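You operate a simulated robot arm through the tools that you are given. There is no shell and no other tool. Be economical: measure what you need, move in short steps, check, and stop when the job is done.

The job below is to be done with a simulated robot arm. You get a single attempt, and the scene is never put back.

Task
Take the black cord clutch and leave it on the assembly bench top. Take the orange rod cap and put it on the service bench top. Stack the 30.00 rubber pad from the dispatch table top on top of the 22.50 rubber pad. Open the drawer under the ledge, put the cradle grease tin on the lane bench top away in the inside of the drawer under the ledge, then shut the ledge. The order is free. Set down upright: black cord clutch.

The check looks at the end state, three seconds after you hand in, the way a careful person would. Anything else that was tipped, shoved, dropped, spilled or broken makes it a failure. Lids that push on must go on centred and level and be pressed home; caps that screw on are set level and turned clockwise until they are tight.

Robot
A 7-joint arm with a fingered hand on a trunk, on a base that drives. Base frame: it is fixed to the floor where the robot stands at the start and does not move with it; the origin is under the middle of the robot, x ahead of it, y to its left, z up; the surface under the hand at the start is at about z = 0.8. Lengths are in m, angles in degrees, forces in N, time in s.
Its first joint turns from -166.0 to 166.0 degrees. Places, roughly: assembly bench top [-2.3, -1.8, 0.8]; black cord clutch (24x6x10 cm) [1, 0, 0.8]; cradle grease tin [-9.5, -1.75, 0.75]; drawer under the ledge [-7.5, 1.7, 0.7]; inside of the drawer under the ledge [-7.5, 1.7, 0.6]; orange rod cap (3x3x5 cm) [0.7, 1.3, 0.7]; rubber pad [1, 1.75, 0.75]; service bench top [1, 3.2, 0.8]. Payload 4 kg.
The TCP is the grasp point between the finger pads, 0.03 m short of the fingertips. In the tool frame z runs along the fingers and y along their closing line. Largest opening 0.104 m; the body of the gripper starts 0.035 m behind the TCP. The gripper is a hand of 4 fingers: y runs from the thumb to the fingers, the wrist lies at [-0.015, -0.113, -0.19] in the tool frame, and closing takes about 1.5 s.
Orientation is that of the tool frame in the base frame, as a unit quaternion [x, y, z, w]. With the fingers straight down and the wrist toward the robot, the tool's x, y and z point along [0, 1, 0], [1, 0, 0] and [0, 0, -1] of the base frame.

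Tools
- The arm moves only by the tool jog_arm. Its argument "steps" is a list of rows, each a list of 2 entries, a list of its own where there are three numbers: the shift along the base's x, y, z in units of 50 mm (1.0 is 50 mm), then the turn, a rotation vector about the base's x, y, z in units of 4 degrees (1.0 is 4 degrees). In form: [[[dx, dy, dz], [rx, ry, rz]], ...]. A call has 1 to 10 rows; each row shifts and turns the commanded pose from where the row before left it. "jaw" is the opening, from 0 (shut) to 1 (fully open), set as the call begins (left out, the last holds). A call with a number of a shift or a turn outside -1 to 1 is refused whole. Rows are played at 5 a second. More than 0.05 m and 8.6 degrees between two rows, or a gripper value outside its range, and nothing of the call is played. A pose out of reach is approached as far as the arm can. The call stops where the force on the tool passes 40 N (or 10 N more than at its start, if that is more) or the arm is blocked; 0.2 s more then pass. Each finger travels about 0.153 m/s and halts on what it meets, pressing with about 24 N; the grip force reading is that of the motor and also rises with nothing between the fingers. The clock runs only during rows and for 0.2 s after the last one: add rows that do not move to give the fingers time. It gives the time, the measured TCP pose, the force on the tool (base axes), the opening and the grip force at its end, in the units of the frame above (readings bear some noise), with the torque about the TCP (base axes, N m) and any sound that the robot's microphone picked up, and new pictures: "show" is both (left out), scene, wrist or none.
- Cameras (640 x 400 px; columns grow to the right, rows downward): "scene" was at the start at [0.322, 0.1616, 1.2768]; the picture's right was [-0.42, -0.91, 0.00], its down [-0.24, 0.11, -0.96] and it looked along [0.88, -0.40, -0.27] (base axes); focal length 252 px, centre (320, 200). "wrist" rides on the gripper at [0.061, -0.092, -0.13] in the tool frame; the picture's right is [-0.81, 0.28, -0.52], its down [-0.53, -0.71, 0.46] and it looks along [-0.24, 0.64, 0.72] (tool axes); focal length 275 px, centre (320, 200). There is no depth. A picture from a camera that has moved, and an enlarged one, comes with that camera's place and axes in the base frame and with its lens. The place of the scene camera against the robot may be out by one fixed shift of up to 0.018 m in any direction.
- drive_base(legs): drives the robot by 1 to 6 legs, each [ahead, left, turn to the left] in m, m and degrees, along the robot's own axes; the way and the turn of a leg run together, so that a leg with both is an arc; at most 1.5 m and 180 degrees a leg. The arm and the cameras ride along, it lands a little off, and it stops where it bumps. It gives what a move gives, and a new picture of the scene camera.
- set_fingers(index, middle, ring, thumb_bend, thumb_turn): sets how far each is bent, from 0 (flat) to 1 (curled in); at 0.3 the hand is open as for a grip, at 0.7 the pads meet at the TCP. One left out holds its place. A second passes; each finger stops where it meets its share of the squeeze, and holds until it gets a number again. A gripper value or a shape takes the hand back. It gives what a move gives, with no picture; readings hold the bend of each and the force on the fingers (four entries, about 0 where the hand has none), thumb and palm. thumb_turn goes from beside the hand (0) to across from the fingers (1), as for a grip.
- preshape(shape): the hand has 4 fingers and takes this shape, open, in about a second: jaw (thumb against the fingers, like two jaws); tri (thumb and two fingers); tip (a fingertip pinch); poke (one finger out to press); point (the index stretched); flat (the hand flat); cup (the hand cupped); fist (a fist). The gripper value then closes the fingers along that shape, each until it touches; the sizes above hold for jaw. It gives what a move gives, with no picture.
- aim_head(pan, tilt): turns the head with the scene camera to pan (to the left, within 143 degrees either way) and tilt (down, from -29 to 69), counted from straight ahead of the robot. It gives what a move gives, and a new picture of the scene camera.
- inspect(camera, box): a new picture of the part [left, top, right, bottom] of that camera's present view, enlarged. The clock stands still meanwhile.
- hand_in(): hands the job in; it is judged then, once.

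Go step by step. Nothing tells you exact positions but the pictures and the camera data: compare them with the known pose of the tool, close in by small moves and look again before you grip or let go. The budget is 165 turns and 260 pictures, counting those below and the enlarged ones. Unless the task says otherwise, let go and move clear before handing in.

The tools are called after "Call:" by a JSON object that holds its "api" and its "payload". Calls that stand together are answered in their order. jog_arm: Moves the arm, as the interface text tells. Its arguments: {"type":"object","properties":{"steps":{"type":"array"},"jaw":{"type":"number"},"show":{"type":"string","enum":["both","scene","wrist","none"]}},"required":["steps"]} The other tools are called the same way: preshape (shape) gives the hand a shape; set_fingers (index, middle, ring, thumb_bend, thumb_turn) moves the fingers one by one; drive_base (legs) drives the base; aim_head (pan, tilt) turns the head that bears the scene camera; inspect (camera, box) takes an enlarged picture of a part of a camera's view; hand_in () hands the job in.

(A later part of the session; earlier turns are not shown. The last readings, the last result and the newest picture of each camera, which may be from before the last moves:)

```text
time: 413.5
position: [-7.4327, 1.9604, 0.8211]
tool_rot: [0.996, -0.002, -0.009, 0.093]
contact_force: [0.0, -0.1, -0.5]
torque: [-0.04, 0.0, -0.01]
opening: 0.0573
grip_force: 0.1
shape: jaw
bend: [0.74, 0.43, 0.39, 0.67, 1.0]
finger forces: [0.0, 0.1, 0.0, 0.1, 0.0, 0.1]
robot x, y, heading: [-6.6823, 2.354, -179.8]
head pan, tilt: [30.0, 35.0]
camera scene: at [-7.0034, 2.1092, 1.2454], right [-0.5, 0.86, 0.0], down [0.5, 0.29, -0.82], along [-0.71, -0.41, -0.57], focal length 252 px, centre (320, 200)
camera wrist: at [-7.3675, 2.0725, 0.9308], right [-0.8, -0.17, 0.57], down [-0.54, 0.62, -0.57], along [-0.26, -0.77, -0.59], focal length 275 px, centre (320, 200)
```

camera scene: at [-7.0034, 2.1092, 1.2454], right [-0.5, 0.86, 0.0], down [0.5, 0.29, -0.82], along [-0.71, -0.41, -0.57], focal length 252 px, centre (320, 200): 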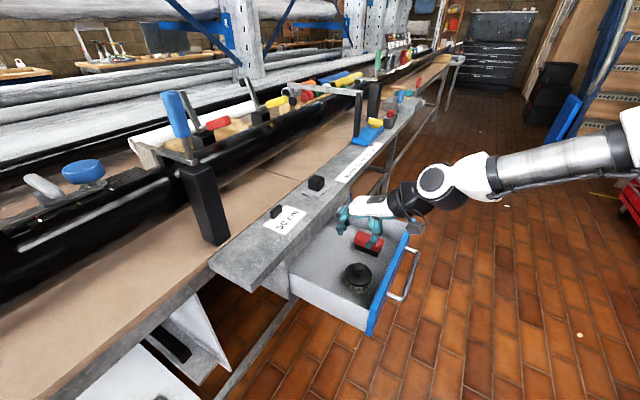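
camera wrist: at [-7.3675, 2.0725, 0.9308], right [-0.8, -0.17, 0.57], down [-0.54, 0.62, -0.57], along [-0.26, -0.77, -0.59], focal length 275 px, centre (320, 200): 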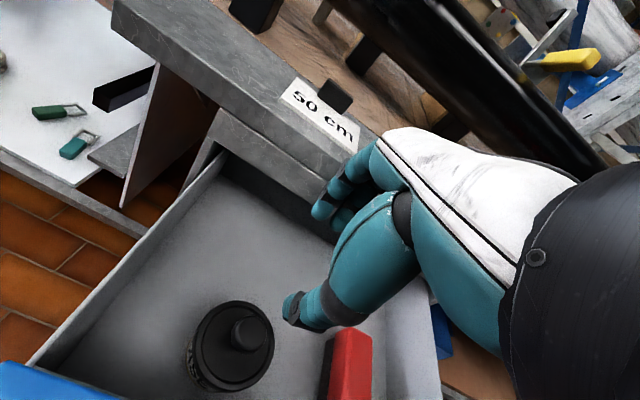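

The tin stands in the drawer, lid on. Now I'll move out in front of the drawer, pitch the hand forward, make a fist, and push the drawer shut.

Call:
{"api": "jog_arm", "payload": {"steps": [[[0, 0, 0.9], [0, 0, 0]], [[0, 0.3, 0.9], [0, 0, 0]], [[-0.2, 0.9, 0], [-1, 0, 0]], [[-0.2, 0.9, 0], [-1, 0, 0]], [[-0.2, 0.9, 0], [-1, 0, 0]], [[-0.2, 0.9, 0], [-1, 0, 0]], [[-0.2, 0.9, 0], [-1, 0, 0]], [[-0.3, 0.9, 0], [-1, 0, 0]], [[0, 0.6, 0], [-1, 0, 0]], [[0, 0.4, -0.6], [-1, 0, 0]]], "show": "none"}}

Call:
{"api": "jog_arm", "payload": {"steps": [[[0, 0, -0.8], [-1, 0, 0]], [[0, 0, -0.8], [-1, 0, 0]], [[0, 0, -0.8], [-1, 0, 0]], [[0, 0, -0.8], [-1, 0, 0]], [[0, 0, 0], [0, 0, 0]]], "show": "none"}}

Call:
{"api": "preshape", "payload": {"shape": "fist"}}

Call:
{"api": "jog_arm", "payload": {"steps": [[[0, 0, 0], [0, 0, 0]]], "show": "both"}}

```text
time: 415.7
position: [-7.4967, 2.2974, 0.8826]
tool_rot: [0.931, -0.005, -0.009, 0.364]
contact_force: [0.3, 0.5, 0.9]
torque: [0.03, 0.0, 0.02]
opening: 0.0576
grip_force: 0.0
shape: jaw
bend: [0.74, 0.43, 0.39, 0.67, 1.0]
finger forces: [0.0, 0.0, 0.0, 0.1, 0.0, 0.0]
robot x, y, heading: [-6.6843, 2.3511, -180.0]
head pan, tilt: [30.0, 35.0]
```

```text
time: 416.9
position: [-7.4993, 2.2957, 0.7212]
tool_rot: [0.872, -0.006, -0.008, 0.49]
contact_force: [-1.0, 0.0, 0.0]
torque: [-0.02, 0.0, 0.01]
opening: 0.0575
grip_force: 0.0
shape: jaw
bend: [0.74, 0.43, 0.39, 0.67, 1.0]
finger forces: [0.0, 0.0, 0.0, 0.0, 0.1, 0.0]
robot x, y, heading: [-6.6848, 2.3521, -179.9]
head pan, tilt: [30.0, 35.0]
```

```text
time: 417.8
position: [-7.4984, 2.2947, 0.7214]
tool_rot: [0.872, -0.007, -0.008, 0.49]
contact_force: [0.2, 0.7, 0.5]
torque: [0.03, -0.02, 0.02]
opening: 0.0001
grip_force: 0.0
shape: fist
bend: [1.0, 1.0, 1.0, 0.86, 0.85]
finger forces: [0.1, 0.0, 0.0, 0.0, 0.0, 0.0]
robot x, y, heading: [-6.6861, 2.352, -179.9]
head pan, tilt: [30.0, 35.0]
```

```text
time: 418.2
position: [-7.5001, 2.2953, 0.7206]
tool_rot: [0.872, -0.006, -0.008, 0.49]
contact_force: [0.0, 0.3, -0.1]
torque: [0.03, -0.03, 0.01]
opening: 0.0
grip_force: 0.2
shape: fist
bend: [1.0, 1.0, 1.0, 0.86, 0.85]
finger forces: [0.0, 0.0, 0.0, 0.1, 0.0, 0.1]
robot x, y, heading: [-6.6841, 2.3521, -180.0]
head pan, tilt: [30.0, 35.0]
camera scene: at [-7.0034, 2.1093, 1.2455], right [-0.5, 0.86, 0.0], down [0.5, 0.29, -0.82], along [-0.71, -0.41, -0.57], focal length 252 px, centre (320, 200)
camera wrist: at [-7.4341, 2.4517, 0.7094], right [-0.8, 0.31, 0.51], down [-0.54, -0.01, -0.84], along [-0.26, -0.95, 0.18], focal length 275 px, centre (320, 200)
```

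scene: 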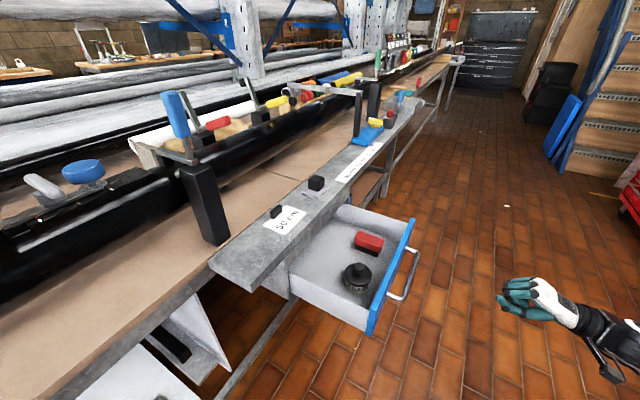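
wrist: 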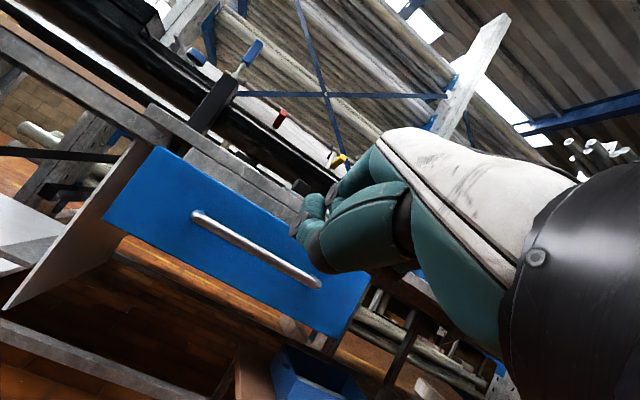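

Lowering slightly and advancing toward the handle.

Call:
{"api": "jog_arm", "payload": {"steps": [[[0, -0.7, -0.3], [0, 0, 0]], [[0, -0.7, -0.2], [0, 0, 0]], [[0, -0.7, 0], [0, 0, 0]], [[0, -0.5, 0], [0, 0, 0]], [[0, 0, 0], [0, 0, 0]]], "show": "none"}}

Call:
{"api": "inspect", "payload": {"camera": "scene", "box": [320, 190, 480, 330]}}

```text
time: 419.4
position: [-7.4978, 2.1647, 0.697]
tool_rot: [0.872, -0.007, -0.008, 0.489]
contact_force: [0.7, -0.7, 0.1]
torque: [0.03, 0.01, 0.0]
opening: 0.0
grip_force: 0.1
shape: fist
bend: [1.0, 1.0, 1.0, 0.86, 0.85]
finger forces: [0.0, 0.0, 0.1, 0.0, 0.1, 0.0]
robot x, y, heading: [-6.6891, 2.3505, -179.9]
head pan, tilt: [30.0, 35.0]
```

```text
2.86 times, centred on (400, 260) of scene
camera zoom: at [-7.0033, 2.1093, 1.2454], right [-0.5, 0.86, 0.0], down [0.5, 0.29, -0.82], along [-0.71, -0.41, -0.57], focal length 720 px, centre (91, 29)
```

zoom: 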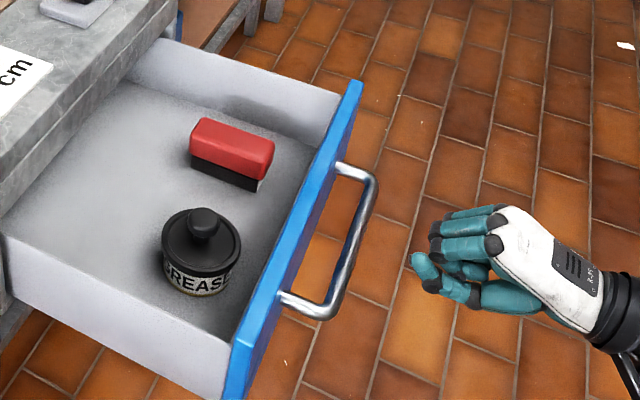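

Lined up with the handle. Pushing in.

Call:
{"api": "jog_arm", "payload": {"steps": [[[0, -0.4, 0], [0, 0, 0]], [[0, -0.4, 0], [0, 0, 0]], [[0, -0.4, 0], [0, 0, 0]], [[0, -0.4, 0], [0, 0, 0]], [[0, -0.4, 0], [0, 0, 0]], [[0, -0.4, 0], [0, 0, 0]], [[0, -0.4, 0], [0, 0, 0]]], "show": "none"}}

Call:
{"api": "inspect", "payload": {"camera": "scene", "box": [300, 180, 460, 320]}}

```text
time: 421.0
position: [-7.4972, 2.0253, 0.6978]
tool_rot: [0.872, -0.007, -0.008, 0.49]
contact_force: [-0.2, 0.7, -0.1]
torque: [-0.04, 0.02, -0.01]
opening: 0.0
grip_force: 0.0
shape: fist
bend: [1.0, 1.0, 1.0, 0.86, 0.85]
finger forces: [0.1, 0.0, 0.1, 0.0, 0.1, 0.1]
robot x, y, heading: [-6.6828, 2.3498, -179.9]
head pan, tilt: [30.0, 35.0]
```

```text
2.86 times, centred on (380, 250) of scene
camera zoom: at [-7.0035, 2.1094, 1.2454], right [-0.5, 0.86, 0.0], down [0.5, 0.29, -0.82], along [-0.71, -0.41, -0.57], focal length 720 px, centre (149, 57)
```

zoom: 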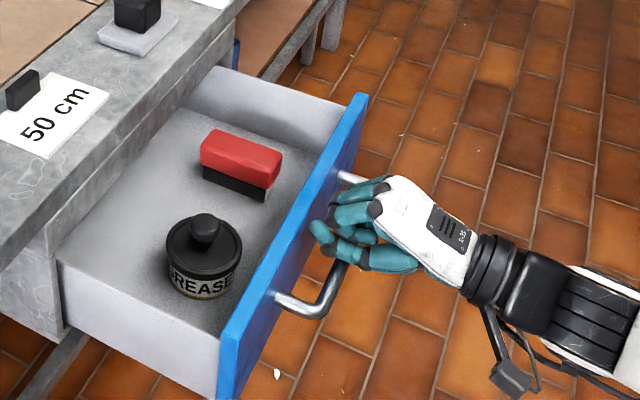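

Call:
{"api": "jog_arm", "payload": {"steps": [[[0, -0.4, 0], [0, 0, 0]], [[0, -0.4, 0], [0, 0, 0]], [[0, -0.4, 0], [0, 0, 0]], [[0, -0.4, 0], [0, 0, 0]], [[0, -0.4, 0], [0, 0, 0]], [[0, -0.4, 0], [0, 0, 0]], [[0, -0.3, 0], [0, 0, 0]]], "show": "none"}}

Call:
{"api": "inspect", "payload": {"camera": "scene", "box": [300, 180, 460, 320]}}

```text
time: 422.6
position: [-7.4975, 1.8905, 0.697]
tool_rot: [0.872, -0.006, -0.008, 0.489]
contact_force: [0.0, 0.6, -0.2]
torque: [0.01, -0.01, 0.02]
opening: 0.0
grip_force: 0.1
shape: fist
bend: [1.0, 1.0, 1.0, 0.86, 0.85]
finger forces: [0.1, 0.1, 0.1, 0.1, 0.0, 0.0]
robot x, y, heading: [-6.6849, 2.3525, -180.0]
head pan, tilt: [30.0, 35.0]
```

```text
2.86 times, centred on (380, 250) of scene
camera zoom: at [-7.0035, 2.1093, 1.2454], right [-0.5, 0.86, 0.0], down [0.5, 0.29, -0.82], along [-0.71, -0.41, -0.57], focal length 720 px, centre (149, 57)
```

zoom: 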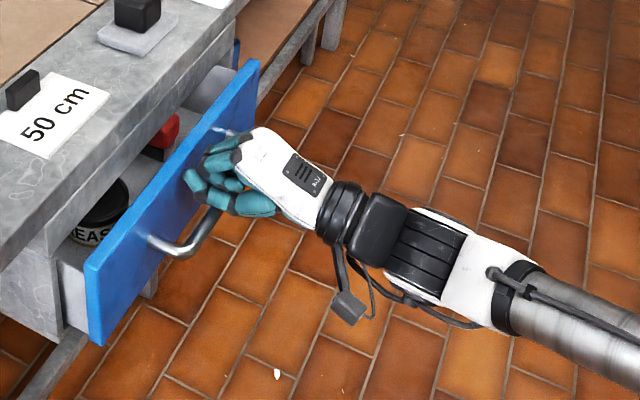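

Closing well. Pushing the rest until it stops.

Call:
{"api": "jog_arm", "payload": {"steps": [[[0, -0.3, 0], [0, 0, 0]], [[0, -0.3, 0], [0, 0, 0]], [[0, -0.3, 0], [0, 0, 0]], [[0, -0.3, 0], [0, 0, 0]], [[0, -0.3, 0], [0, 0, 0]], [[0, -0.3, 0], [0, 0, 0]], [[0, -0.3, 0], [0, 0, 0]], [[0, -0.2, 0], [0, 0, 0]]], "show": "none"}}

Call:
{"api": "inspect", "payload": {"camera": "scene", "box": [300, 180, 460, 320]}}

```text
time: 423.4
position: [-7.5016, 1.8552, 0.6964]
tool_rot: [0.872, -0.009, -0.01, 0.489]
contact_force: [6.0, 18.1, -1.1]
torque: [-0.36, 0.18, 0.39]
opening: 0.0
grip_force: 0.1
shape: fist
bend: [1.0, 1.0, 1.0, 0.9, 0.83]
finger forces: [0.0, 0.0, 0.0, 0.0, 18.6, 0.0]
robot x, y, heading: [-6.6809, 2.3514, -179.6]
head pan, tilt: [30.0, 35.0]
stopped in row 3: the force on the tool passed its limit at 47 N (the readings are from after the stop); the commanded pose is now the measured one
```

```text
2.86 times, centred on (380, 250) of scene
camera zoom: at [-7.0035, 2.1108, 1.2456], right [-0.5, 0.87, 0.0], down [0.5, 0.29, -0.82], along [-0.71, -0.41, -0.57], focal length 720 px, centre (149, 57)
```

zoom: 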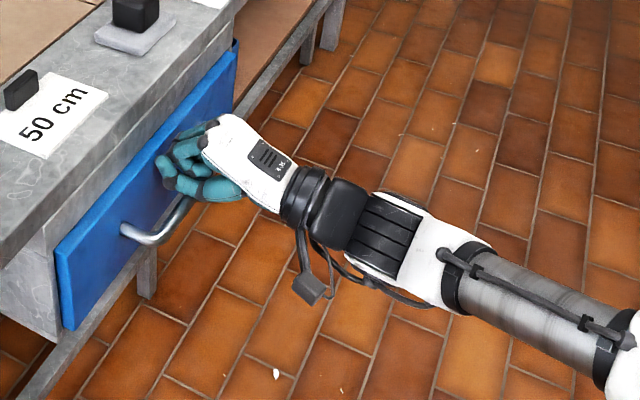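

The drawer appears shut. Withdrawing and checking.

Call:
{"api": "jog_arm", "payload": {"steps": [[[0, 0.5, 0], [0, 0, 0]], [[0, 0.9, 0], [0, 0, 0]], [[0, 0.9, 0], [0, 0, 0]], [[0, 0.9, 0], [0, 0, 0]], [[0, 0.9, 0], [0, 0, 0]], [[0, 0.7, 0.6], [1, 0, 0]], [[0, 0, 0.9], [1, 0, 0]], [[0, 0, 0.9], [1, 0, 0]], [[0, 0, 0.9], [1, 0, 0]], [[0, 0, 0.9], [1, 0, 0]]], "show": "none"}}

Call:
{"api": "inspect", "payload": {"camera": "scene", "box": [300, 180, 440, 310]}}

Call:
{"api": "preshape", "payload": {"shape": "jaw"}}

```text
time: 425.6
position: [-7.502, 2.0954, 0.9057]
tool_rot: [0.944, -0.007, -0.008, 0.331]
contact_force: [0.9, -0.4, -0.1]
torque: [-0.01, -0.03, 0.0]
opening: 0.0
grip_force: 0.0
shape: fist
bend: [1.0, 1.0, 1.0, 0.86, 0.85]
finger forces: [0.1, 0.0, 0.0, 0.0, 0.0, 0.0]
robot x, y, heading: [-6.6863, 2.3576, -179.9]
head pan, tilt: [30.0, 35.0]
```

```text
3.08 times, centred on (370, 245) of scene
camera zoom: at [-7.0038, 2.1101, 1.2454], right [-0.5, 0.87, 0.0], down [0.5, 0.29, -0.82], along [-0.71, -0.41, -0.57], focal length 775 px, centre (166, 62)
```

zoom: 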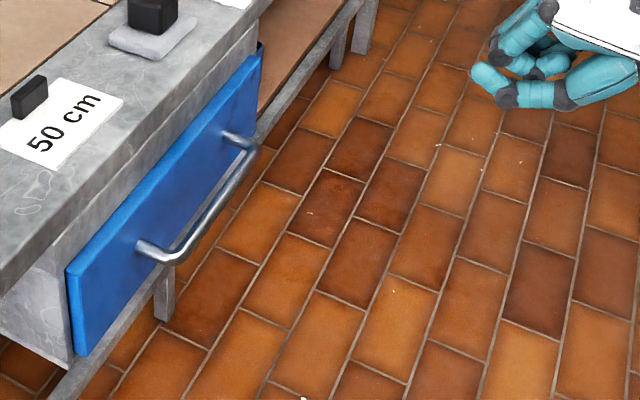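

```text
time: 426.5
position: [-7.5016, 2.0956, 0.906]
tool_rot: [0.943, -0.008, -0.01, 0.332]
contact_force: [0.2, 0.7, 0.6]
torque: [0.0, -0.01, -0.01]
opening: 0.1037
grip_force: 0.1
shape: jaw
bend: [0.3, 0.3, 0.3, 0.3, 0.97]
finger forces: [0.0, 0.1, 0.0, 0.0, 0.1, 0.1]
robot x, y, heading: [-6.6824, 2.351, -179.9]
head pan, tilt: [30.0, 35.0]
```

Drawer shut with the tin inside. Now resetting the arm and driving back to the dispatch table.

Call:
{"api": "jog_arm", "payload": {"steps": [[[0.3, 0.6, 0.6], [1, 0, 0]], [[0.3, 0.5, 0.6], [1, 0, 0]], [[0.3, 0.4, 0.6], [1, 0, 0]], [[0.3, 0, 0.6], [1, 0, 0]], [[0.3, 0, 0.6], [1, 0, 0]], [[0.3, 0, 0.6], [1, 0, 0]], [[0.3, 0, 0.6], [1, 0, 0]], [[0.3, 0, 0.6], [1, 0, 0]], [[0, 0, 0.3], [1, 0, 0]], [[0, 0, 0], [0.7, 0, 0]]], "show": "none"}}

Call:
{"api": "jog_arm", "payload": {"steps": [[[0, 0, 0], [0, 0, -1]], [[0, 0, 0], [0, 0, -1]], [[0, 0, 0], [0, 0, -1]], [[0, 0, 0], [0, 0, -1]], [[0, 0, 0], [0, 0, -1]], [[0, 0, 0], [0, 0, -1]], [[0, 0, 0], [0, 0, -1]], [[0, 0, 0], [0, 0, -1]], [[0, 0, 0], [0, 0, -1]], [[0, 0, 0], [0, 0, -1]]], "show": "none"}}

Call:
{"api": "jog_arm", "payload": {"steps": [[[0, 0, 0], [0, 0, -1]], [[0, 0, 0], [0, 0, -1]], [[0, 0, 0], [0, 0, -1]], [[0, 0, 0], [0, 0, -1]], [[0, 0, 0], [0, 0, -1]], [[0, 0, 0], [0, 0, -1]], [[0, 0, 0], [0, 0, -1]], [[0, 0, 0], [0, 0, -1]], [[0, 0, 0], [0, 0, -1]], [[0, 0, 0], [0, 0, -1]]], "show": "none"}}

Call:
{"api": "drive_base", "payload": {"legs": [[-1.5, 0, 0], [-1.3, 0, 0], [0, 1.5, 0], [0, 0, 180], [1.5, 0, 0], [1.5, 0, 0]]}}

```text
time: 428.7
position: [-7.3804, 2.1682, 1.1606]
tool_rot: [1.0, -0.003, -0.012, -0.002]
contact_force: [0.0, -0.8, -0.4]
torque: [-0.03, 0.0, 0.01]
opening: 0.1038
grip_force: 0.1
shape: jaw
bend: [0.3, 0.3, 0.3, 0.3, 0.97]
finger forces: [0.0, 0.0, 0.1, 0.0, 0.1, 0.0]
robot x, y, heading: [-6.6857, 2.3534, -179.9]
head pan, tilt: [30.0, 35.0]
```

```text
time: 430.9
position: [-7.3801, 2.168, 1.1625]
tool_rot: [0.938, -0.346, -0.01, -0.005]
contact_force: [0.1, 0.2, 0.1]
torque: [0.0, 0.01, -0.01]
opening: 0.1036
grip_force: 0.1
shape: jaw
bend: [0.3, 0.3, 0.3, 0.3, 0.97]
finger forces: [0.0, 0.1, 0.0, 0.0, 0.1, 0.0]
robot x, y, heading: [-6.6836, 2.3518, -179.9]
head pan, tilt: [30.0, 35.0]
```

```text
time: 433.1
position: [-7.3821, 2.1686, 1.1629]
tool_rot: [0.764, -0.645, -0.008, -0.008]
contact_force: [-0.5, -0.5, -0.7]
torque: [-0.01, -0.01, -0.03]
opening: 0.1038
grip_force: 0.0
shape: jaw
bend: [0.3, 0.3, 0.3, 0.3, 0.97]
finger forces: [0.0, 0.0, 0.0, 0.0, 0.0, 0.0]
robot x, y, heading: [-6.682, 2.3522, -179.6]
head pan, tilt: [30.0, 35.0]
```

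```text
time: 475.2
position: [-0.1835, 1.0545, 1.1621]
tool_rot: [0.637, 0.771, -0.009, 0.008]
contact_force: [0.1, 1.2, -0.5]
torque: [0.0, 0.01, -0.01]
opening: 0.1036
grip_force: 0.0
shape: jaw
bend: [0.3, 0.3, 0.3, 0.3, 0.97]
finger forces: [0.1, 0.1, 0.0, 0.1, 0.0, 0.0]
robot x, y, heading: [-0.8785, 0.8541, 1.0]
head pan, tilt: [30.0, 35.0]
camera scene: at [-0.5671, 1.107, 1.2454], right [0.52, -0.86, 0.0], down [-0.49, -0.3, -0.82], along [0.7, 0.42, -0.57], focal length 252 px, centre (320, 200)
```

scene: 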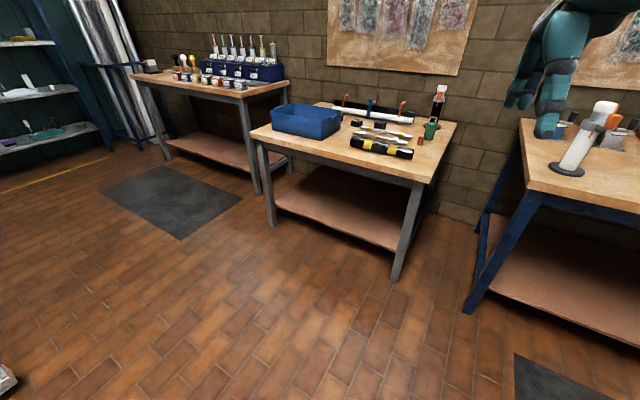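

Dispatch table ahead-left. Driving up to it, at about (0, 1.6).

Call:
{"api": "drive_base", "payload": {"legs": [[0.4, 0.5, -1], [0.45, 0.22, 0]]}}

Call:
{"api": "aim_head", "payload": {"pan": -5, "tilt": 35}}

```text
time: 481.3
position: [0.6606, 1.7675, 1.1609]
tool_rot: [0.646, 0.763, -0.009, 0.007]
contact_force: [0.1, 0.5, -0.3]
torque: [0.0, 0.03, 0.0]
opening: 0.1039
grip_force: 0.0
shape: jaw
bend: [0.3, 0.3, 0.3, 0.3, 0.97]
finger forces: [0.0, 0.0, 0.0, 0.0, 0.1, 0.0]
robot x, y, heading: [-0.0391, 1.5869, -0.1]
head pan, tilt: [30.0, 35.0]
camera scene: at [0.2776, 1.829, 1.2454], right [0.5, -0.87, 0.0], down [-0.5, -0.29, -0.82], along [0.71, 0.41, -0.57], focal length 252 px, centre (320, 200)
```

scene: 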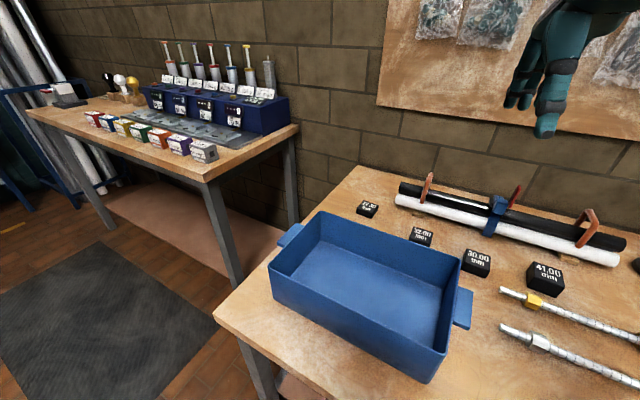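

```text
time: 482.3
position: [0.661, 1.7665, 1.1624]
tool_rot: [0.646, 0.763, -0.009, 0.008]
contact_force: [1.0, 0.5, 0.3]
torque: [0.0, -0.02, 0.0]
opening: 0.1036
grip_force: 0.1
shape: jaw
bend: [0.3, 0.3, 0.3, 0.3, 0.97]
finger forces: [0.1, 0.0, 0.0, 0.0, 0.1, 0.0]
robot x, y, heading: [-0.0347, 1.585, -0.0]
head pan, tilt: [-5.0, 35.0]
camera scene: at [0.289, 1.7774, 1.2454], right [-0.09, -1.0, 0.0], down [-0.57, 0.05, -0.82], along [0.82, -0.07, -0.57], focal length 252 px, centre (320, 200)
```

scene: 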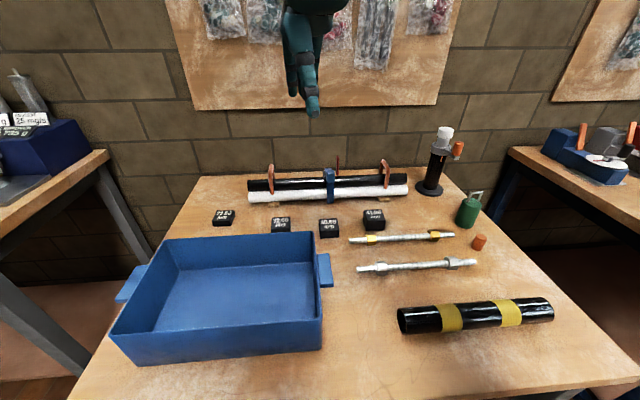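

Call:
{"api": "inspect", "payload": {"camera": "scene", "box": [200, 190, 400, 250]}}

Call:
{"api": "inspect", "payload": {"camera": "scene", "box": [400, 120, 520, 260]}}

```text
3.20 times, centred on (300, 220) of scene
camera zoom: at [0.289, 1.7774, 1.2454], right [-0.09, -1.0, 0.0], down [-0.57, 0.05, -0.82], along [0.82, -0.07, -0.57], focal length 806 px, centre (384, 136)
```

zoom: 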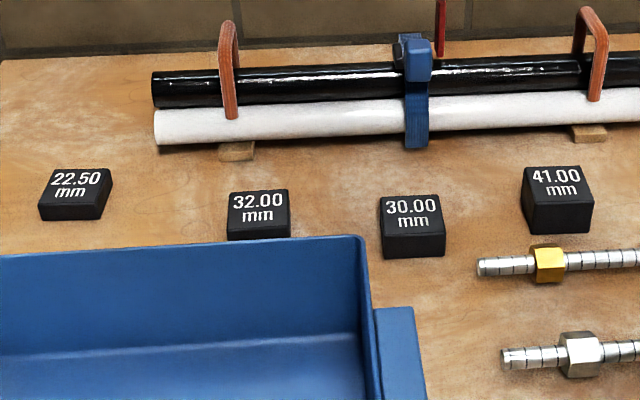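

```text
2.86 times, centred on (460, 190) of scene
camera zoom: at [0.289, 1.7774, 1.2454], right [-0.09, -1.0, 0.0], down [-0.57, 0.05, -0.82], along [0.82, -0.07, -0.57], focal length 720 px, centre (-80, 229)
```

zoom: 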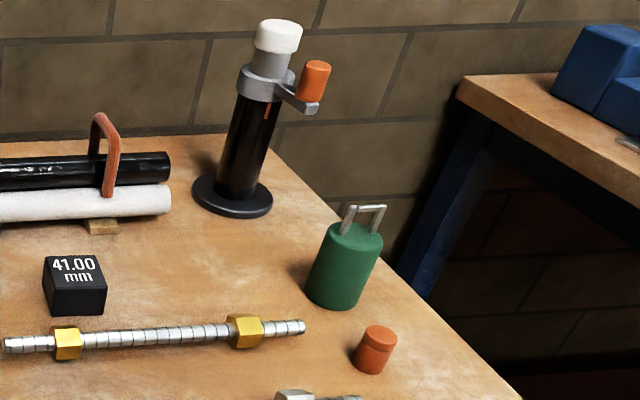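

Read: 22.50 pad at ≈(0.90, 2.02), 30.00 pad at ≈(0.82, 1.71), orange cap at ≈(0.72, 1.33). Shifting the base left 0.25 m, then hovering over the 30.00 pad.

Call:
{"api": "drive_base", "payload": {"legs": [[0, 0.25, 0]]}}

Call:
{"api": "jog_arm", "payload": {"steps": [[[0.4, -0.8, -0.4], [0, 0, -1]], [[0.4, -0.8, -0.4], [0, 0, -1]], [[0.4, -0.8, -0.4], [0, 0, -0.4]], [[0.4, -0.8, -0.4], [0, 0, 0]], [[0.4, -0.8, -0.4], [0, 0, 0]], [[0.3, -0.8, -0.4], [0, 0, 0]], [[0.3, -0.8, -0.4], [0, 0, 0]], [[0.2, -0.5, -0.4], [0, 0, 0]], [[0, 0, 0], [0, 0, 0]]], "show": "wrist"}}

```text
time: 484.1
position: [0.6603, 2.0158, 1.162]
tool_rot: [0.645, 0.764, -0.009, 0.007]
contact_force: [-0.1, 0.0, 0.0]
torque: [0.02, 0.0, 0.0]
opening: 0.1037
grip_force: 0.1
shape: jaw
bend: [0.3, 0.3, 0.3, 0.3, 0.97]
finger forces: [0.1, 0.0, 0.0, 0.0, 0.0, 0.1]
robot x, y, heading: [-0.0367, 1.8301, -0.0]
head pan, tilt: [-5.0, 35.0]
camera scene: at [0.2889, 2.0264, 1.2454], right [-0.09, -1.0, 0.0], down [-0.57, 0.05, -0.82], along [0.82, -0.07, -0.57], focal length 252 px, centre (320, 200)
```

scene: 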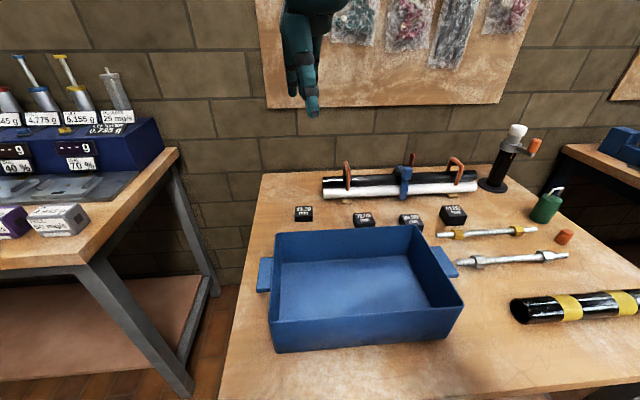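

```text
time: 486.1
position: [0.8016, 1.7121, 1.0032]
tool_rot: [0.707, 0.707, -0.009, 0.006]
contact_force: [0.5, 0.4, -0.2]
torque: [0.03, -0.03, -0.02]
opening: 0.1037
grip_force: 0.1
shape: jaw
bend: [0.3, 0.3, 0.3, 0.3, 0.97]
finger forces: [0.1, 0.0, 0.0, 0.0, 0.0, 0.0]
robot x, y, heading: [-0.0349, 1.8331, -0.0]
head pan, tilt: [-5.0, 35.0]
camera wrist: at [0.7112, 1.7755, 1.1317], right [0.28, -0.8, 0.54], down [-0.71, -0.54, -0.44], along [0.64, -0.26, -0.72], focal length 275 px, centre (320, 200)
```

wrist: 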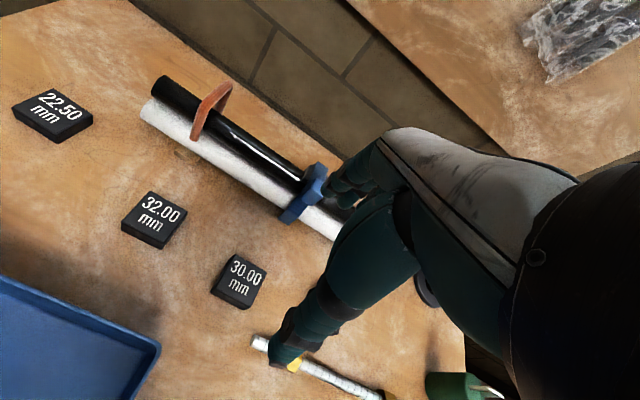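

Call:
{"api": "jog_arm", "payload": {"steps": [[[0.4, 0, -0.8], [0, 0, 0]], [[0.4, 0, -0.8], [0, 0, 0]], [[0, 0, -0.5], [0, 0, 0]], [[0, 0, 0], [0, 0, 0]]], "show": "wrist"}}

```text
time: 487.1
position: [0.8403, 1.7131, 0.8994]
tool_rot: [0.707, 0.707, -0.009, 0.008]
contact_force: [1.1, 0.2, 0.4]
torque: [-0.06, -0.01, 0.02]
opening: 0.1037
grip_force: 0.0
shape: jaw
bend: [0.3, 0.3, 0.3, 0.3, 0.97]
finger forces: [0.1, 0.1, 0.1, 0.0, 0.0, 0.1]
robot x, y, heading: [-0.035, 1.8363, -0.1]
head pan, tilt: [-5.0, 35.0]
camera wrist: at [0.7499, 1.7752, 1.0269], right [0.28, -0.8, 0.54], down [-0.71, -0.54, -0.44], along [0.64, -0.26, -0.72], focal length 275 px, centre (320, 200)
```

wrist: 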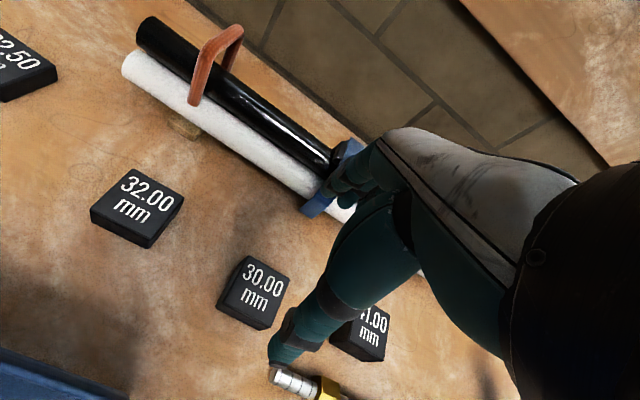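

The pad top triangulates to (0.855, 1.704, 0.735), so this table is at z≈0.705. Descending over the 30.00 pad.

Call:
{"api": "jog_arm", "payload": {"steps": [[[0.3, -0.18, -0.5], [0, 0, 0]], [[0, 0, -0.8], [0, 0, 0]], [[0, 0, -0.8], [0, 0, 0]], [[0, 0, 0], [0, 0, 0]]], "show": "wrist"}}

Call:
{"api": "inspect", "payload": {"camera": "scene", "box": [330, 160, 480, 270]}}

```text
time: 488.1
position: [0.8579, 1.7033, 0.7939]
tool_rot: [0.707, 0.707, -0.01, 0.007]
contact_force: [0.6, 0.1, -0.5]
torque: [-0.02, 0.01, -0.03]
opening: 0.1039
grip_force: 0.0
shape: jaw
bend: [0.3, 0.3, 0.3, 0.3, 0.97]
finger forces: [0.0, 0.0, 0.1, 0.0, 0.0, 0.0]
robot x, y, heading: [-0.036, 1.8341, 0.1]
head pan, tilt: [-5.0, 35.0]
camera wrist: at [0.7687, 1.7662, 0.9215], right [0.28, -0.8, 0.54], down [-0.71, -0.54, -0.44], along [0.64, -0.26, -0.72], focal length 275 px, centre (320, 200)
```

wrist: 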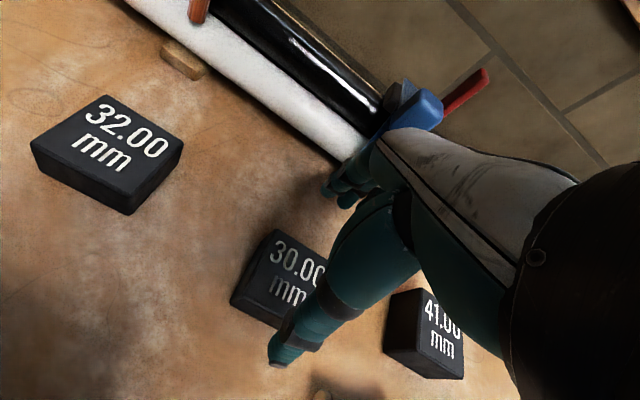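

```text
3.64 times, centred on (405, 215) of scene
camera zoom: at [0.289, 2.0263, 1.2454], right [-0.09, -1.0, 0.0], down [-0.57, 0.05, -0.82], along [0.82, -0.07, -0.57], focal length 916 px, centre (11, 146)
```

zoom: 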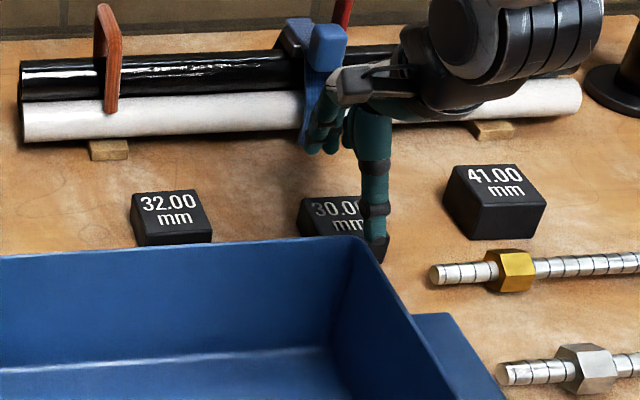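

Aligned. Final descent and grip.

Call:
{"api": "jog_arm", "payload": {"steps": [[[0, 0, -0.5], [0, 0, 0]], [[0, 0, -0.5], [0, 0, 0]], [[0, 0, 0], [0, 0, 0]]], "show": "none"}}

Call:
{"api": "jog_arm", "payload": {"steps": [[[0, 0, 0], [0, 0, 0]], [[0, 0, 0], [0, 0, 0]], [[0, 0, 0], [0, 0, 0]], [[0, 0, 0], [0, 0, 0]], [[0, 0, 0], [0, 0, 0]], [[0, 0, 0], [0, 0, 0]], [[0, 0, 0.2], [0, 0, 0]], [[0, 0, 0.4], [0, 0, 0]], [[0, 0, 0], [0, 0, 0]]], "jaw": 0, "show": "wrist"}}

```text
time: 488.9
position: [0.858, 1.7025, 0.7485]
tool_rot: [0.707, 0.707, -0.007, 0.011]
contact_force: [-4.8, -0.3, 33.8]
torque: [-0.21, -1.72, -0.08]
opening: 0.1008
grip_force: 0.1
shape: jaw
bend: [0.3, 0.3, 0.3, 0.3, 0.97]
finger forces: [1.2, 30.6, 0.1, 0.0, 2.1, 0.0]
robot x, y, heading: [-0.0367, 1.8336, 0.0]
head pan, tilt: [-5.0, 35.0]
```

```text
time: 489.4
position: [0.861, 1.7033, 0.7514]
tool_rot: [0.707, 0.707, -0.004, 0.012]
contact_force: [-4.5, 0.7, 38.8]
torque: [-0.04, 1.61, 0.0]
opening: 0.0504
grip_force: 24.7
shape: jaw
bend: [0.75, 0.49, 0.47, 0.67, 1.0]
finger forces: [9.4, 6.8, 2.7, 0.0, 52.7, 0.1]
robot x, y, heading: [-0.0396, 1.8336, -0.1]
head pan, tilt: [-5.0, 35.0]
stopped in row 2: the force on the tool passed its limit at 50 N (the readings are from after the stop); the commanded pose is now the measured one
camera wrist: at [0.7698, 1.7664, 0.8775], right [0.27, -0.8, 0.54], down [-0.71, -0.54, -0.45], along [0.65, -0.26, -0.71], focal length 275 px, centre (320, 200)
```

wrist: 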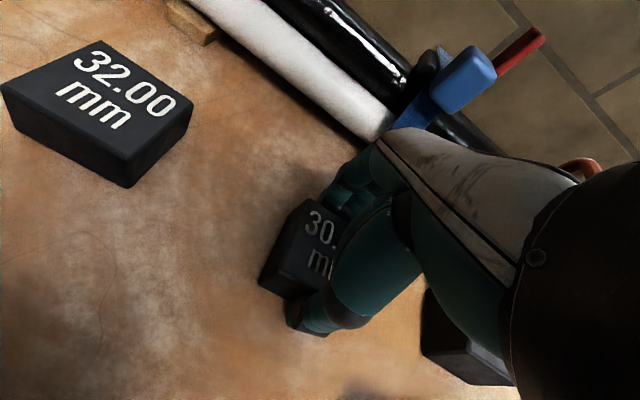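

Gripped at 50 mm, fingertips pressing the table; lifting now.

Call:
{"api": "jog_arm", "payload": {"steps": [[[0, 0, 0.1], [0, 0, 0]], [[0, 0, 0], [0, 0, 0]], [[0, 0, 0], [0, 0, 0]], [[0, 0, 0.4], [0, 0, 0]], [[0, 0, 0.6], [0, 0, 0]], [[0, 0, 0.6], [0, 0, 0]], [[0, 0, 0], [0, 0, 0]]], "show": "wrist"}}

```text
time: 491.0
position: [0.859, 1.7024, 0.8318]
tool_rot: [0.707, 0.707, -0.007, 0.009]
contact_force: [0.5, -0.3, -0.4]
torque: [-0.02, -0.03, 0.02]
opening: 0.05
grip_force: 23.9
shape: jaw
bend: [0.74, 0.48, 0.46, 0.68, 1.0]
finger forces: [11.4, 8.1, 3.0, 0.0, 22.4, 0.0]
robot x, y, heading: [-0.0388, 1.8335, 0.1]
head pan, tilt: [-5.0, 35.0]
camera wrist: at [0.7689, 1.7662, 0.9599], right [0.27, -0.8, 0.54], down [-0.71, -0.54, -0.45], along [0.65, -0.26, -0.72], focal length 275 px, centre (320, 200)
```

wrist: 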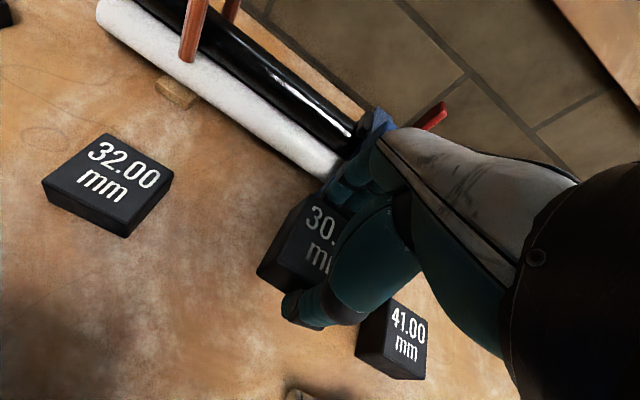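

Held. Raising, moving the base 7 cm ahead and the hand over the 22.50 pad.

Call:
{"api": "jog_arm", "payload": {"steps": [[[0, 0, 0.8], [0, 0, 0]], [[0, 0.3, 0.8], [0, 0, 0]], [[-0.2, 0.9, 0], [0, 0, 0]], [[-0.2, 0.9, 0], [0, 0, 0]], [[0, 0.9, 0], [0, 0, 0]], [[0, 0.9, 0], [0, 0, 0]], [[0, 0.9, 0], [0, 0, 0]], [[0, 0.9, 0], [0, 0, 0]], [[0, 0.7, 0], [0, 0, 0]]], "show": "none"}}

Call:
{"api": "drive_base", "payload": {"legs": [[0.07, 0, 0]]}}

Call:
{"api": "jog_arm", "payload": {"steps": [[[0, 0, 0], [0, 0, 0]]], "show": "wrist"}}

```text
time: 493.0
position: [0.8391, 2.0248, 0.913]
tool_rot: [0.708, 0.706, -0.006, 0.01]
contact_force: [-0.2, -0.5, -0.7]
torque: [0.04, 0.04, 0.01]
opening: 0.0496
grip_force: 24.1
shape: jaw
bend: [0.74, 0.48, 0.46, 0.68, 1.0]
finger forces: [11.5, 7.9, 3.0, 0.1, 22.2, 0.1]
robot x, y, heading: [-0.0372, 1.8343, -0.1]
head pan, tilt: [-5.0, 35.0]
```

```text
time: 494.0
position: [0.9095, 2.0243, 0.9123]
tool_rot: [0.707, 0.707, -0.007, 0.01]
contact_force: [-0.1, 0.0, -0.5]
torque: [-0.03, 0.0, 0.0]
opening: 0.0498
grip_force: 23.9
shape: jaw
bend: [0.74, 0.48, 0.46, 0.68, 1.0]
finger forces: [11.3, 7.8, 3.0, 0.1, 22.3, 0.1]
robot x, y, heading: [0.0357, 1.8328, 0.0]
head pan, tilt: [-5.0, 35.0]
camera scene: at [0.36, 2.0264, 1.2454], right [-0.09, -1.0, 0.0], down [-0.57, 0.05, -0.82], along [0.82, -0.07, -0.57], focal length 252 px, centre (320, 200)
```

scene: 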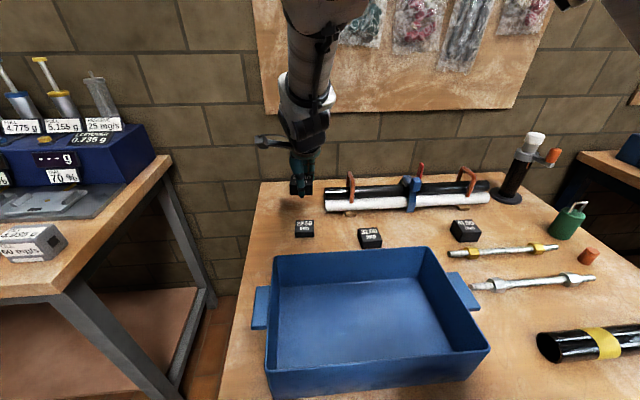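

```text
time: 494.4
position: [0.9083, 2.0244, 0.9119]
tool_rot: [0.707, 0.707, -0.006, 0.01]
contact_force: [-0.5, -0.3, -1.3]
torque: [0.01, 0.0, -0.03]
opening: 0.0498
grip_force: 23.6
shape: jaw
bend: [0.74, 0.48, 0.46, 0.68, 1.0]
finger forces: [11.4, 7.9, 2.9, 0.0, 22.3, 0.0]
robot x, y, heading: [0.0325, 1.8344, -0.0]
head pan, tilt: [-5.0, 35.0]
camera wrist: at [0.8185, 2.088, 1.0394], right [0.27, -0.8, 0.54], down [-0.71, -0.54, -0.45], along [0.65, -0.26, -0.72], focal length 275 px, centre (320, 200)
```

wrist: 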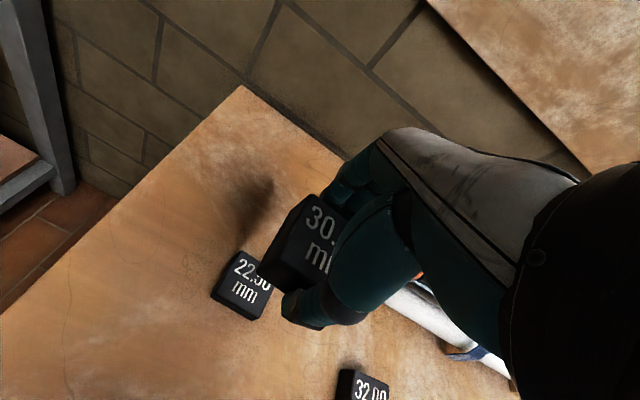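

22.50 pad centre ≈ (0.928, 2.0275); held pad centre offset is small. Aligning and lowering to just above.

Call:
{"api": "jog_arm", "payload": {"steps": [[[0.48, 0.02, 0], [0, 0, 0]], [[0, 0, -0.8], [0, 0, 0]], [[0, 0, -0.8], [0, 0, 0]], [[0, 0, -0.6], [0, 0, 0]], [[0, 0, 0], [0, 0, 0]]], "show": "wrist"}}

Call:
{"api": "inspect", "payload": {"camera": "scene", "box": [260, 160, 360, 250]}}

```text
time: 495.6
position: [0.9336, 2.025, 0.8009]
tool_rot: [0.707, 0.707, -0.007, 0.009]
contact_force: [0.1, 0.6, -0.4]
torque: [-0.03, 0.01, 0.0]
opening: 0.0498
grip_force: 23.5
shape: jaw
bend: [0.74, 0.48, 0.46, 0.68, 1.0]
finger forces: [11.3, 7.8, 3.0, 0.0, 22.3, 0.0]
robot x, y, heading: [0.0368, 1.8334, 0.2]
head pan, tilt: [-5.0, 35.0]
camera wrist: at [0.8427, 2.0886, 0.9285], right [0.27, -0.8, 0.54], down [-0.71, -0.54, -0.45], along [0.65, -0.26, -0.72], focal length 275 px, centre (320, 200)
```

wrist: 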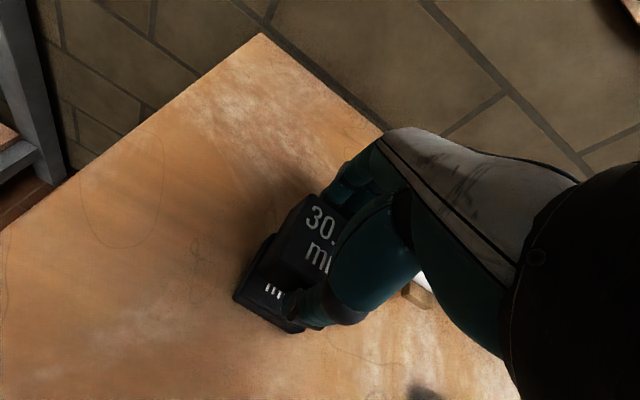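

```text
4.44 times, centred on (310, 205) of scene
camera zoom: at [0.36, 2.0264, 1.2454], right [-0.09, -1.0, 0.0], down [-0.57, 0.05, -0.82], along [0.82, -0.07, -0.57], focal length 1119 px, centre (364, 178)
```

zoom: 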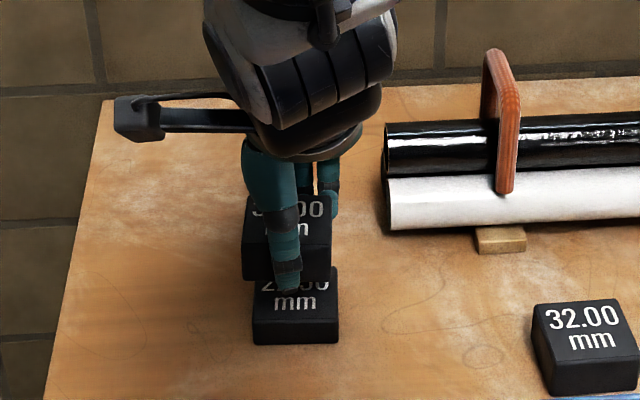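

Almost aligned; shifting 5 mm right and lowering onto it.

Call:
{"api": "jog_arm", "payload": {"steps": [[[-0.03, -0.1, 0], [0, 0, 0]], [[0, 0, -0.3], [0, 0, 0]], [[0, 0, -0.15], [0, 0, 0]], [[0, 0, 0], [0, 0, 0]]], "show": "none"}}

Call:
{"api": "inspect", "payload": {"camera": "scene", "box": [270, 180, 350, 250]}}

```text
time: 496.6
position: [0.9327, 2.0212, 0.7785]
tool_rot: [0.707, 0.707, -0.007, 0.009]
contact_force: [-0.3, 0.2, -1.8]
torque: [-0.03, -0.01, 0.02]
opening: 0.0498
grip_force: 23.9
shape: jaw
bend: [0.74, 0.48, 0.46, 0.68, 1.0]
finger forces: [11.5, 7.9, 3.0, 0.0, 22.4, 0.0]
robot x, y, heading: [0.0325, 1.8345, 0.1]
head pan, tilt: [-5.0, 35.0]
```

```text
5.71 times, centred on (310, 215) of scene
camera zoom: at [0.36, 2.0264, 1.2454], right [-0.09, -1.0, 0.0], down [-0.57, 0.05, -0.82], along [0.82, -0.07, -0.57], focal length 1439 px, centre (377, 114)
```

zoom: 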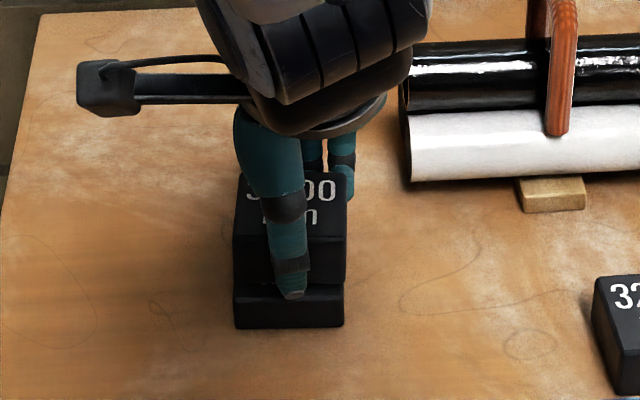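

Edges line up. Lowering the last few millimetres to contact.

Call:
{"api": "jog_arm", "payload": {"steps": [[[0, 0, -0.06], [0, 0, 0]], [[0, 0, -0.05], [0, 0, 0]], [[0, 0, 0], [0, 0, 0]]], "show": "none"}}

```text
time: 497.4
position: [0.9324, 2.0194, 0.7739]
tool_rot: [0.708, 0.707, -0.006, 0.009]
contact_force: [-0.6, 0.1, 0.2]
torque: [-0.03, -0.01, 0.02]
opening: 0.0501
grip_force: 23.7
shape: jaw
bend: [0.74, 0.48, 0.46, 0.68, 1.0]
finger forces: [11.3, 7.9, 3.1, 0.1, 22.3, 0.1]
robot x, y, heading: [0.0381, 1.8345, -0.0]
head pan, tilt: [-5.0, 35.0]
```

Call:
{"api": "jog_arm", "payload": {"steps": [[[0, 0, -0.04], [0, 0, 0]], [[0, 0, -0.04], [0, 0, 0]], [[0, 0, 0], [0, 0, 0]]], "show": "none"}}

Call:
{"api": "inspect", "payload": {"camera": "scene", "box": [270, 180, 350, 250]}}

```text
time: 498.2
position: [0.9323, 2.0195, 0.7717]
tool_rot: [0.707, 0.707, -0.006, 0.012]
contact_force: [-0.2, -0.2, 14.3]
torque: [-0.14, -0.15, -0.01]
opening: 0.0499
grip_force: 23.3
shape: jaw
bend: [0.74, 0.48, 0.46, 0.68, 0.99]
finger forces: [11.2, 9.0, 3.5, 0.0, 23.9, 0.1]
robot x, y, heading: [0.0367, 1.8317, -0.1]
head pan, tilt: [-5.0, 35.0]
```

```text
5.71 times, centred on (310, 215) of scene
camera zoom: at [0.3594, 2.0262, 1.2456], right [-0.09, -1.0, 0.0], down [-0.57, 0.05, -0.82], along [0.82, -0.07, -0.57], focal length 1439 px, centre (377, 114)
```

zoom: 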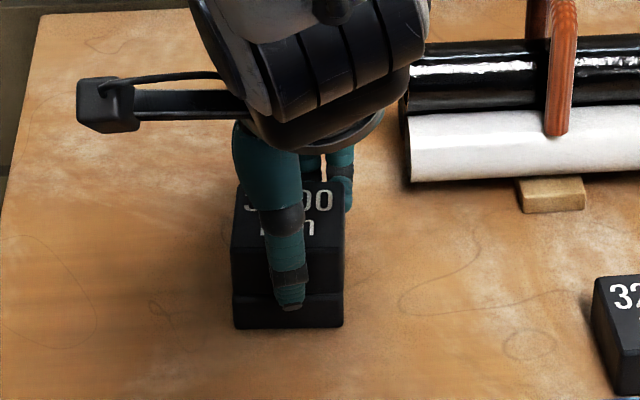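

Seated flush. Opening and lifting straight up.

Call:
{"api": "jog_arm", "payload": {"steps": [[[0, 0, 0.03], [0, 0, 0]], [[0, 0, 0], [0, 0, 0]], [[0, 0, 0], [0, 0, 0]], [[0, 0, 0], [0, 0, 0]], [[0, 0, 0], [0, 0, 0]], [[0, 0, 0.5], [0, 0, 0]], [[0, 0, 0.9], [0, 0, 0]], [[0, 0, 0.9], [0, 0, 0]], [[0, 0, 0.9], [0, 0, 0]]], "jaw": 1, "show": "none"}}

Call:
{"api": "inspect", "payload": {"camera": "scene", "box": [270, 180, 350, 250]}}

```text
time: 500.2
position: [0.9333, 2.0216, 0.9303]
tool_rot: [0.707, 0.707, -0.007, 0.009]
contact_force: [0.1, 0.0, 0.3]
torque: [0.02, 0.01, -0.01]
opening: 0.1039
grip_force: 0.0
shape: jaw
bend: [0.3, 0.3, 0.3, 0.3, 0.98]
finger forces: [0.0, 0.0, 0.0, 0.0, 0.0, 0.0]
robot x, y, heading: [0.0324, 1.8314, 0.2]
head pan, tilt: [-5.0, 35.0]
```

```text
5.71 times, centred on (310, 215) of scene
camera zoom: at [0.3602, 2.0266, 1.2453], right [-0.09, -1.0, 0.0], down [-0.57, 0.05, -0.82], along [0.82, -0.07, -0.57], focal length 1439 px, centre (377, 114)
```

zoom: 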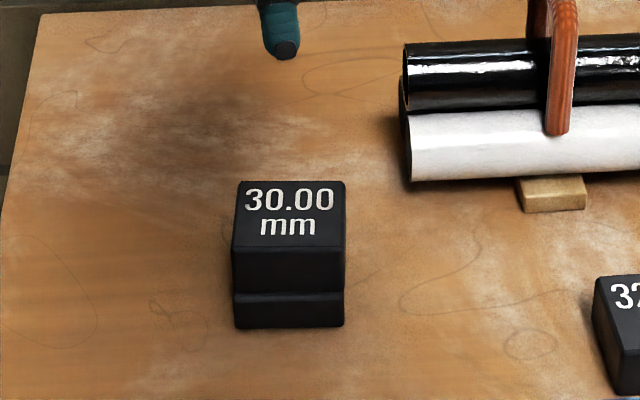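

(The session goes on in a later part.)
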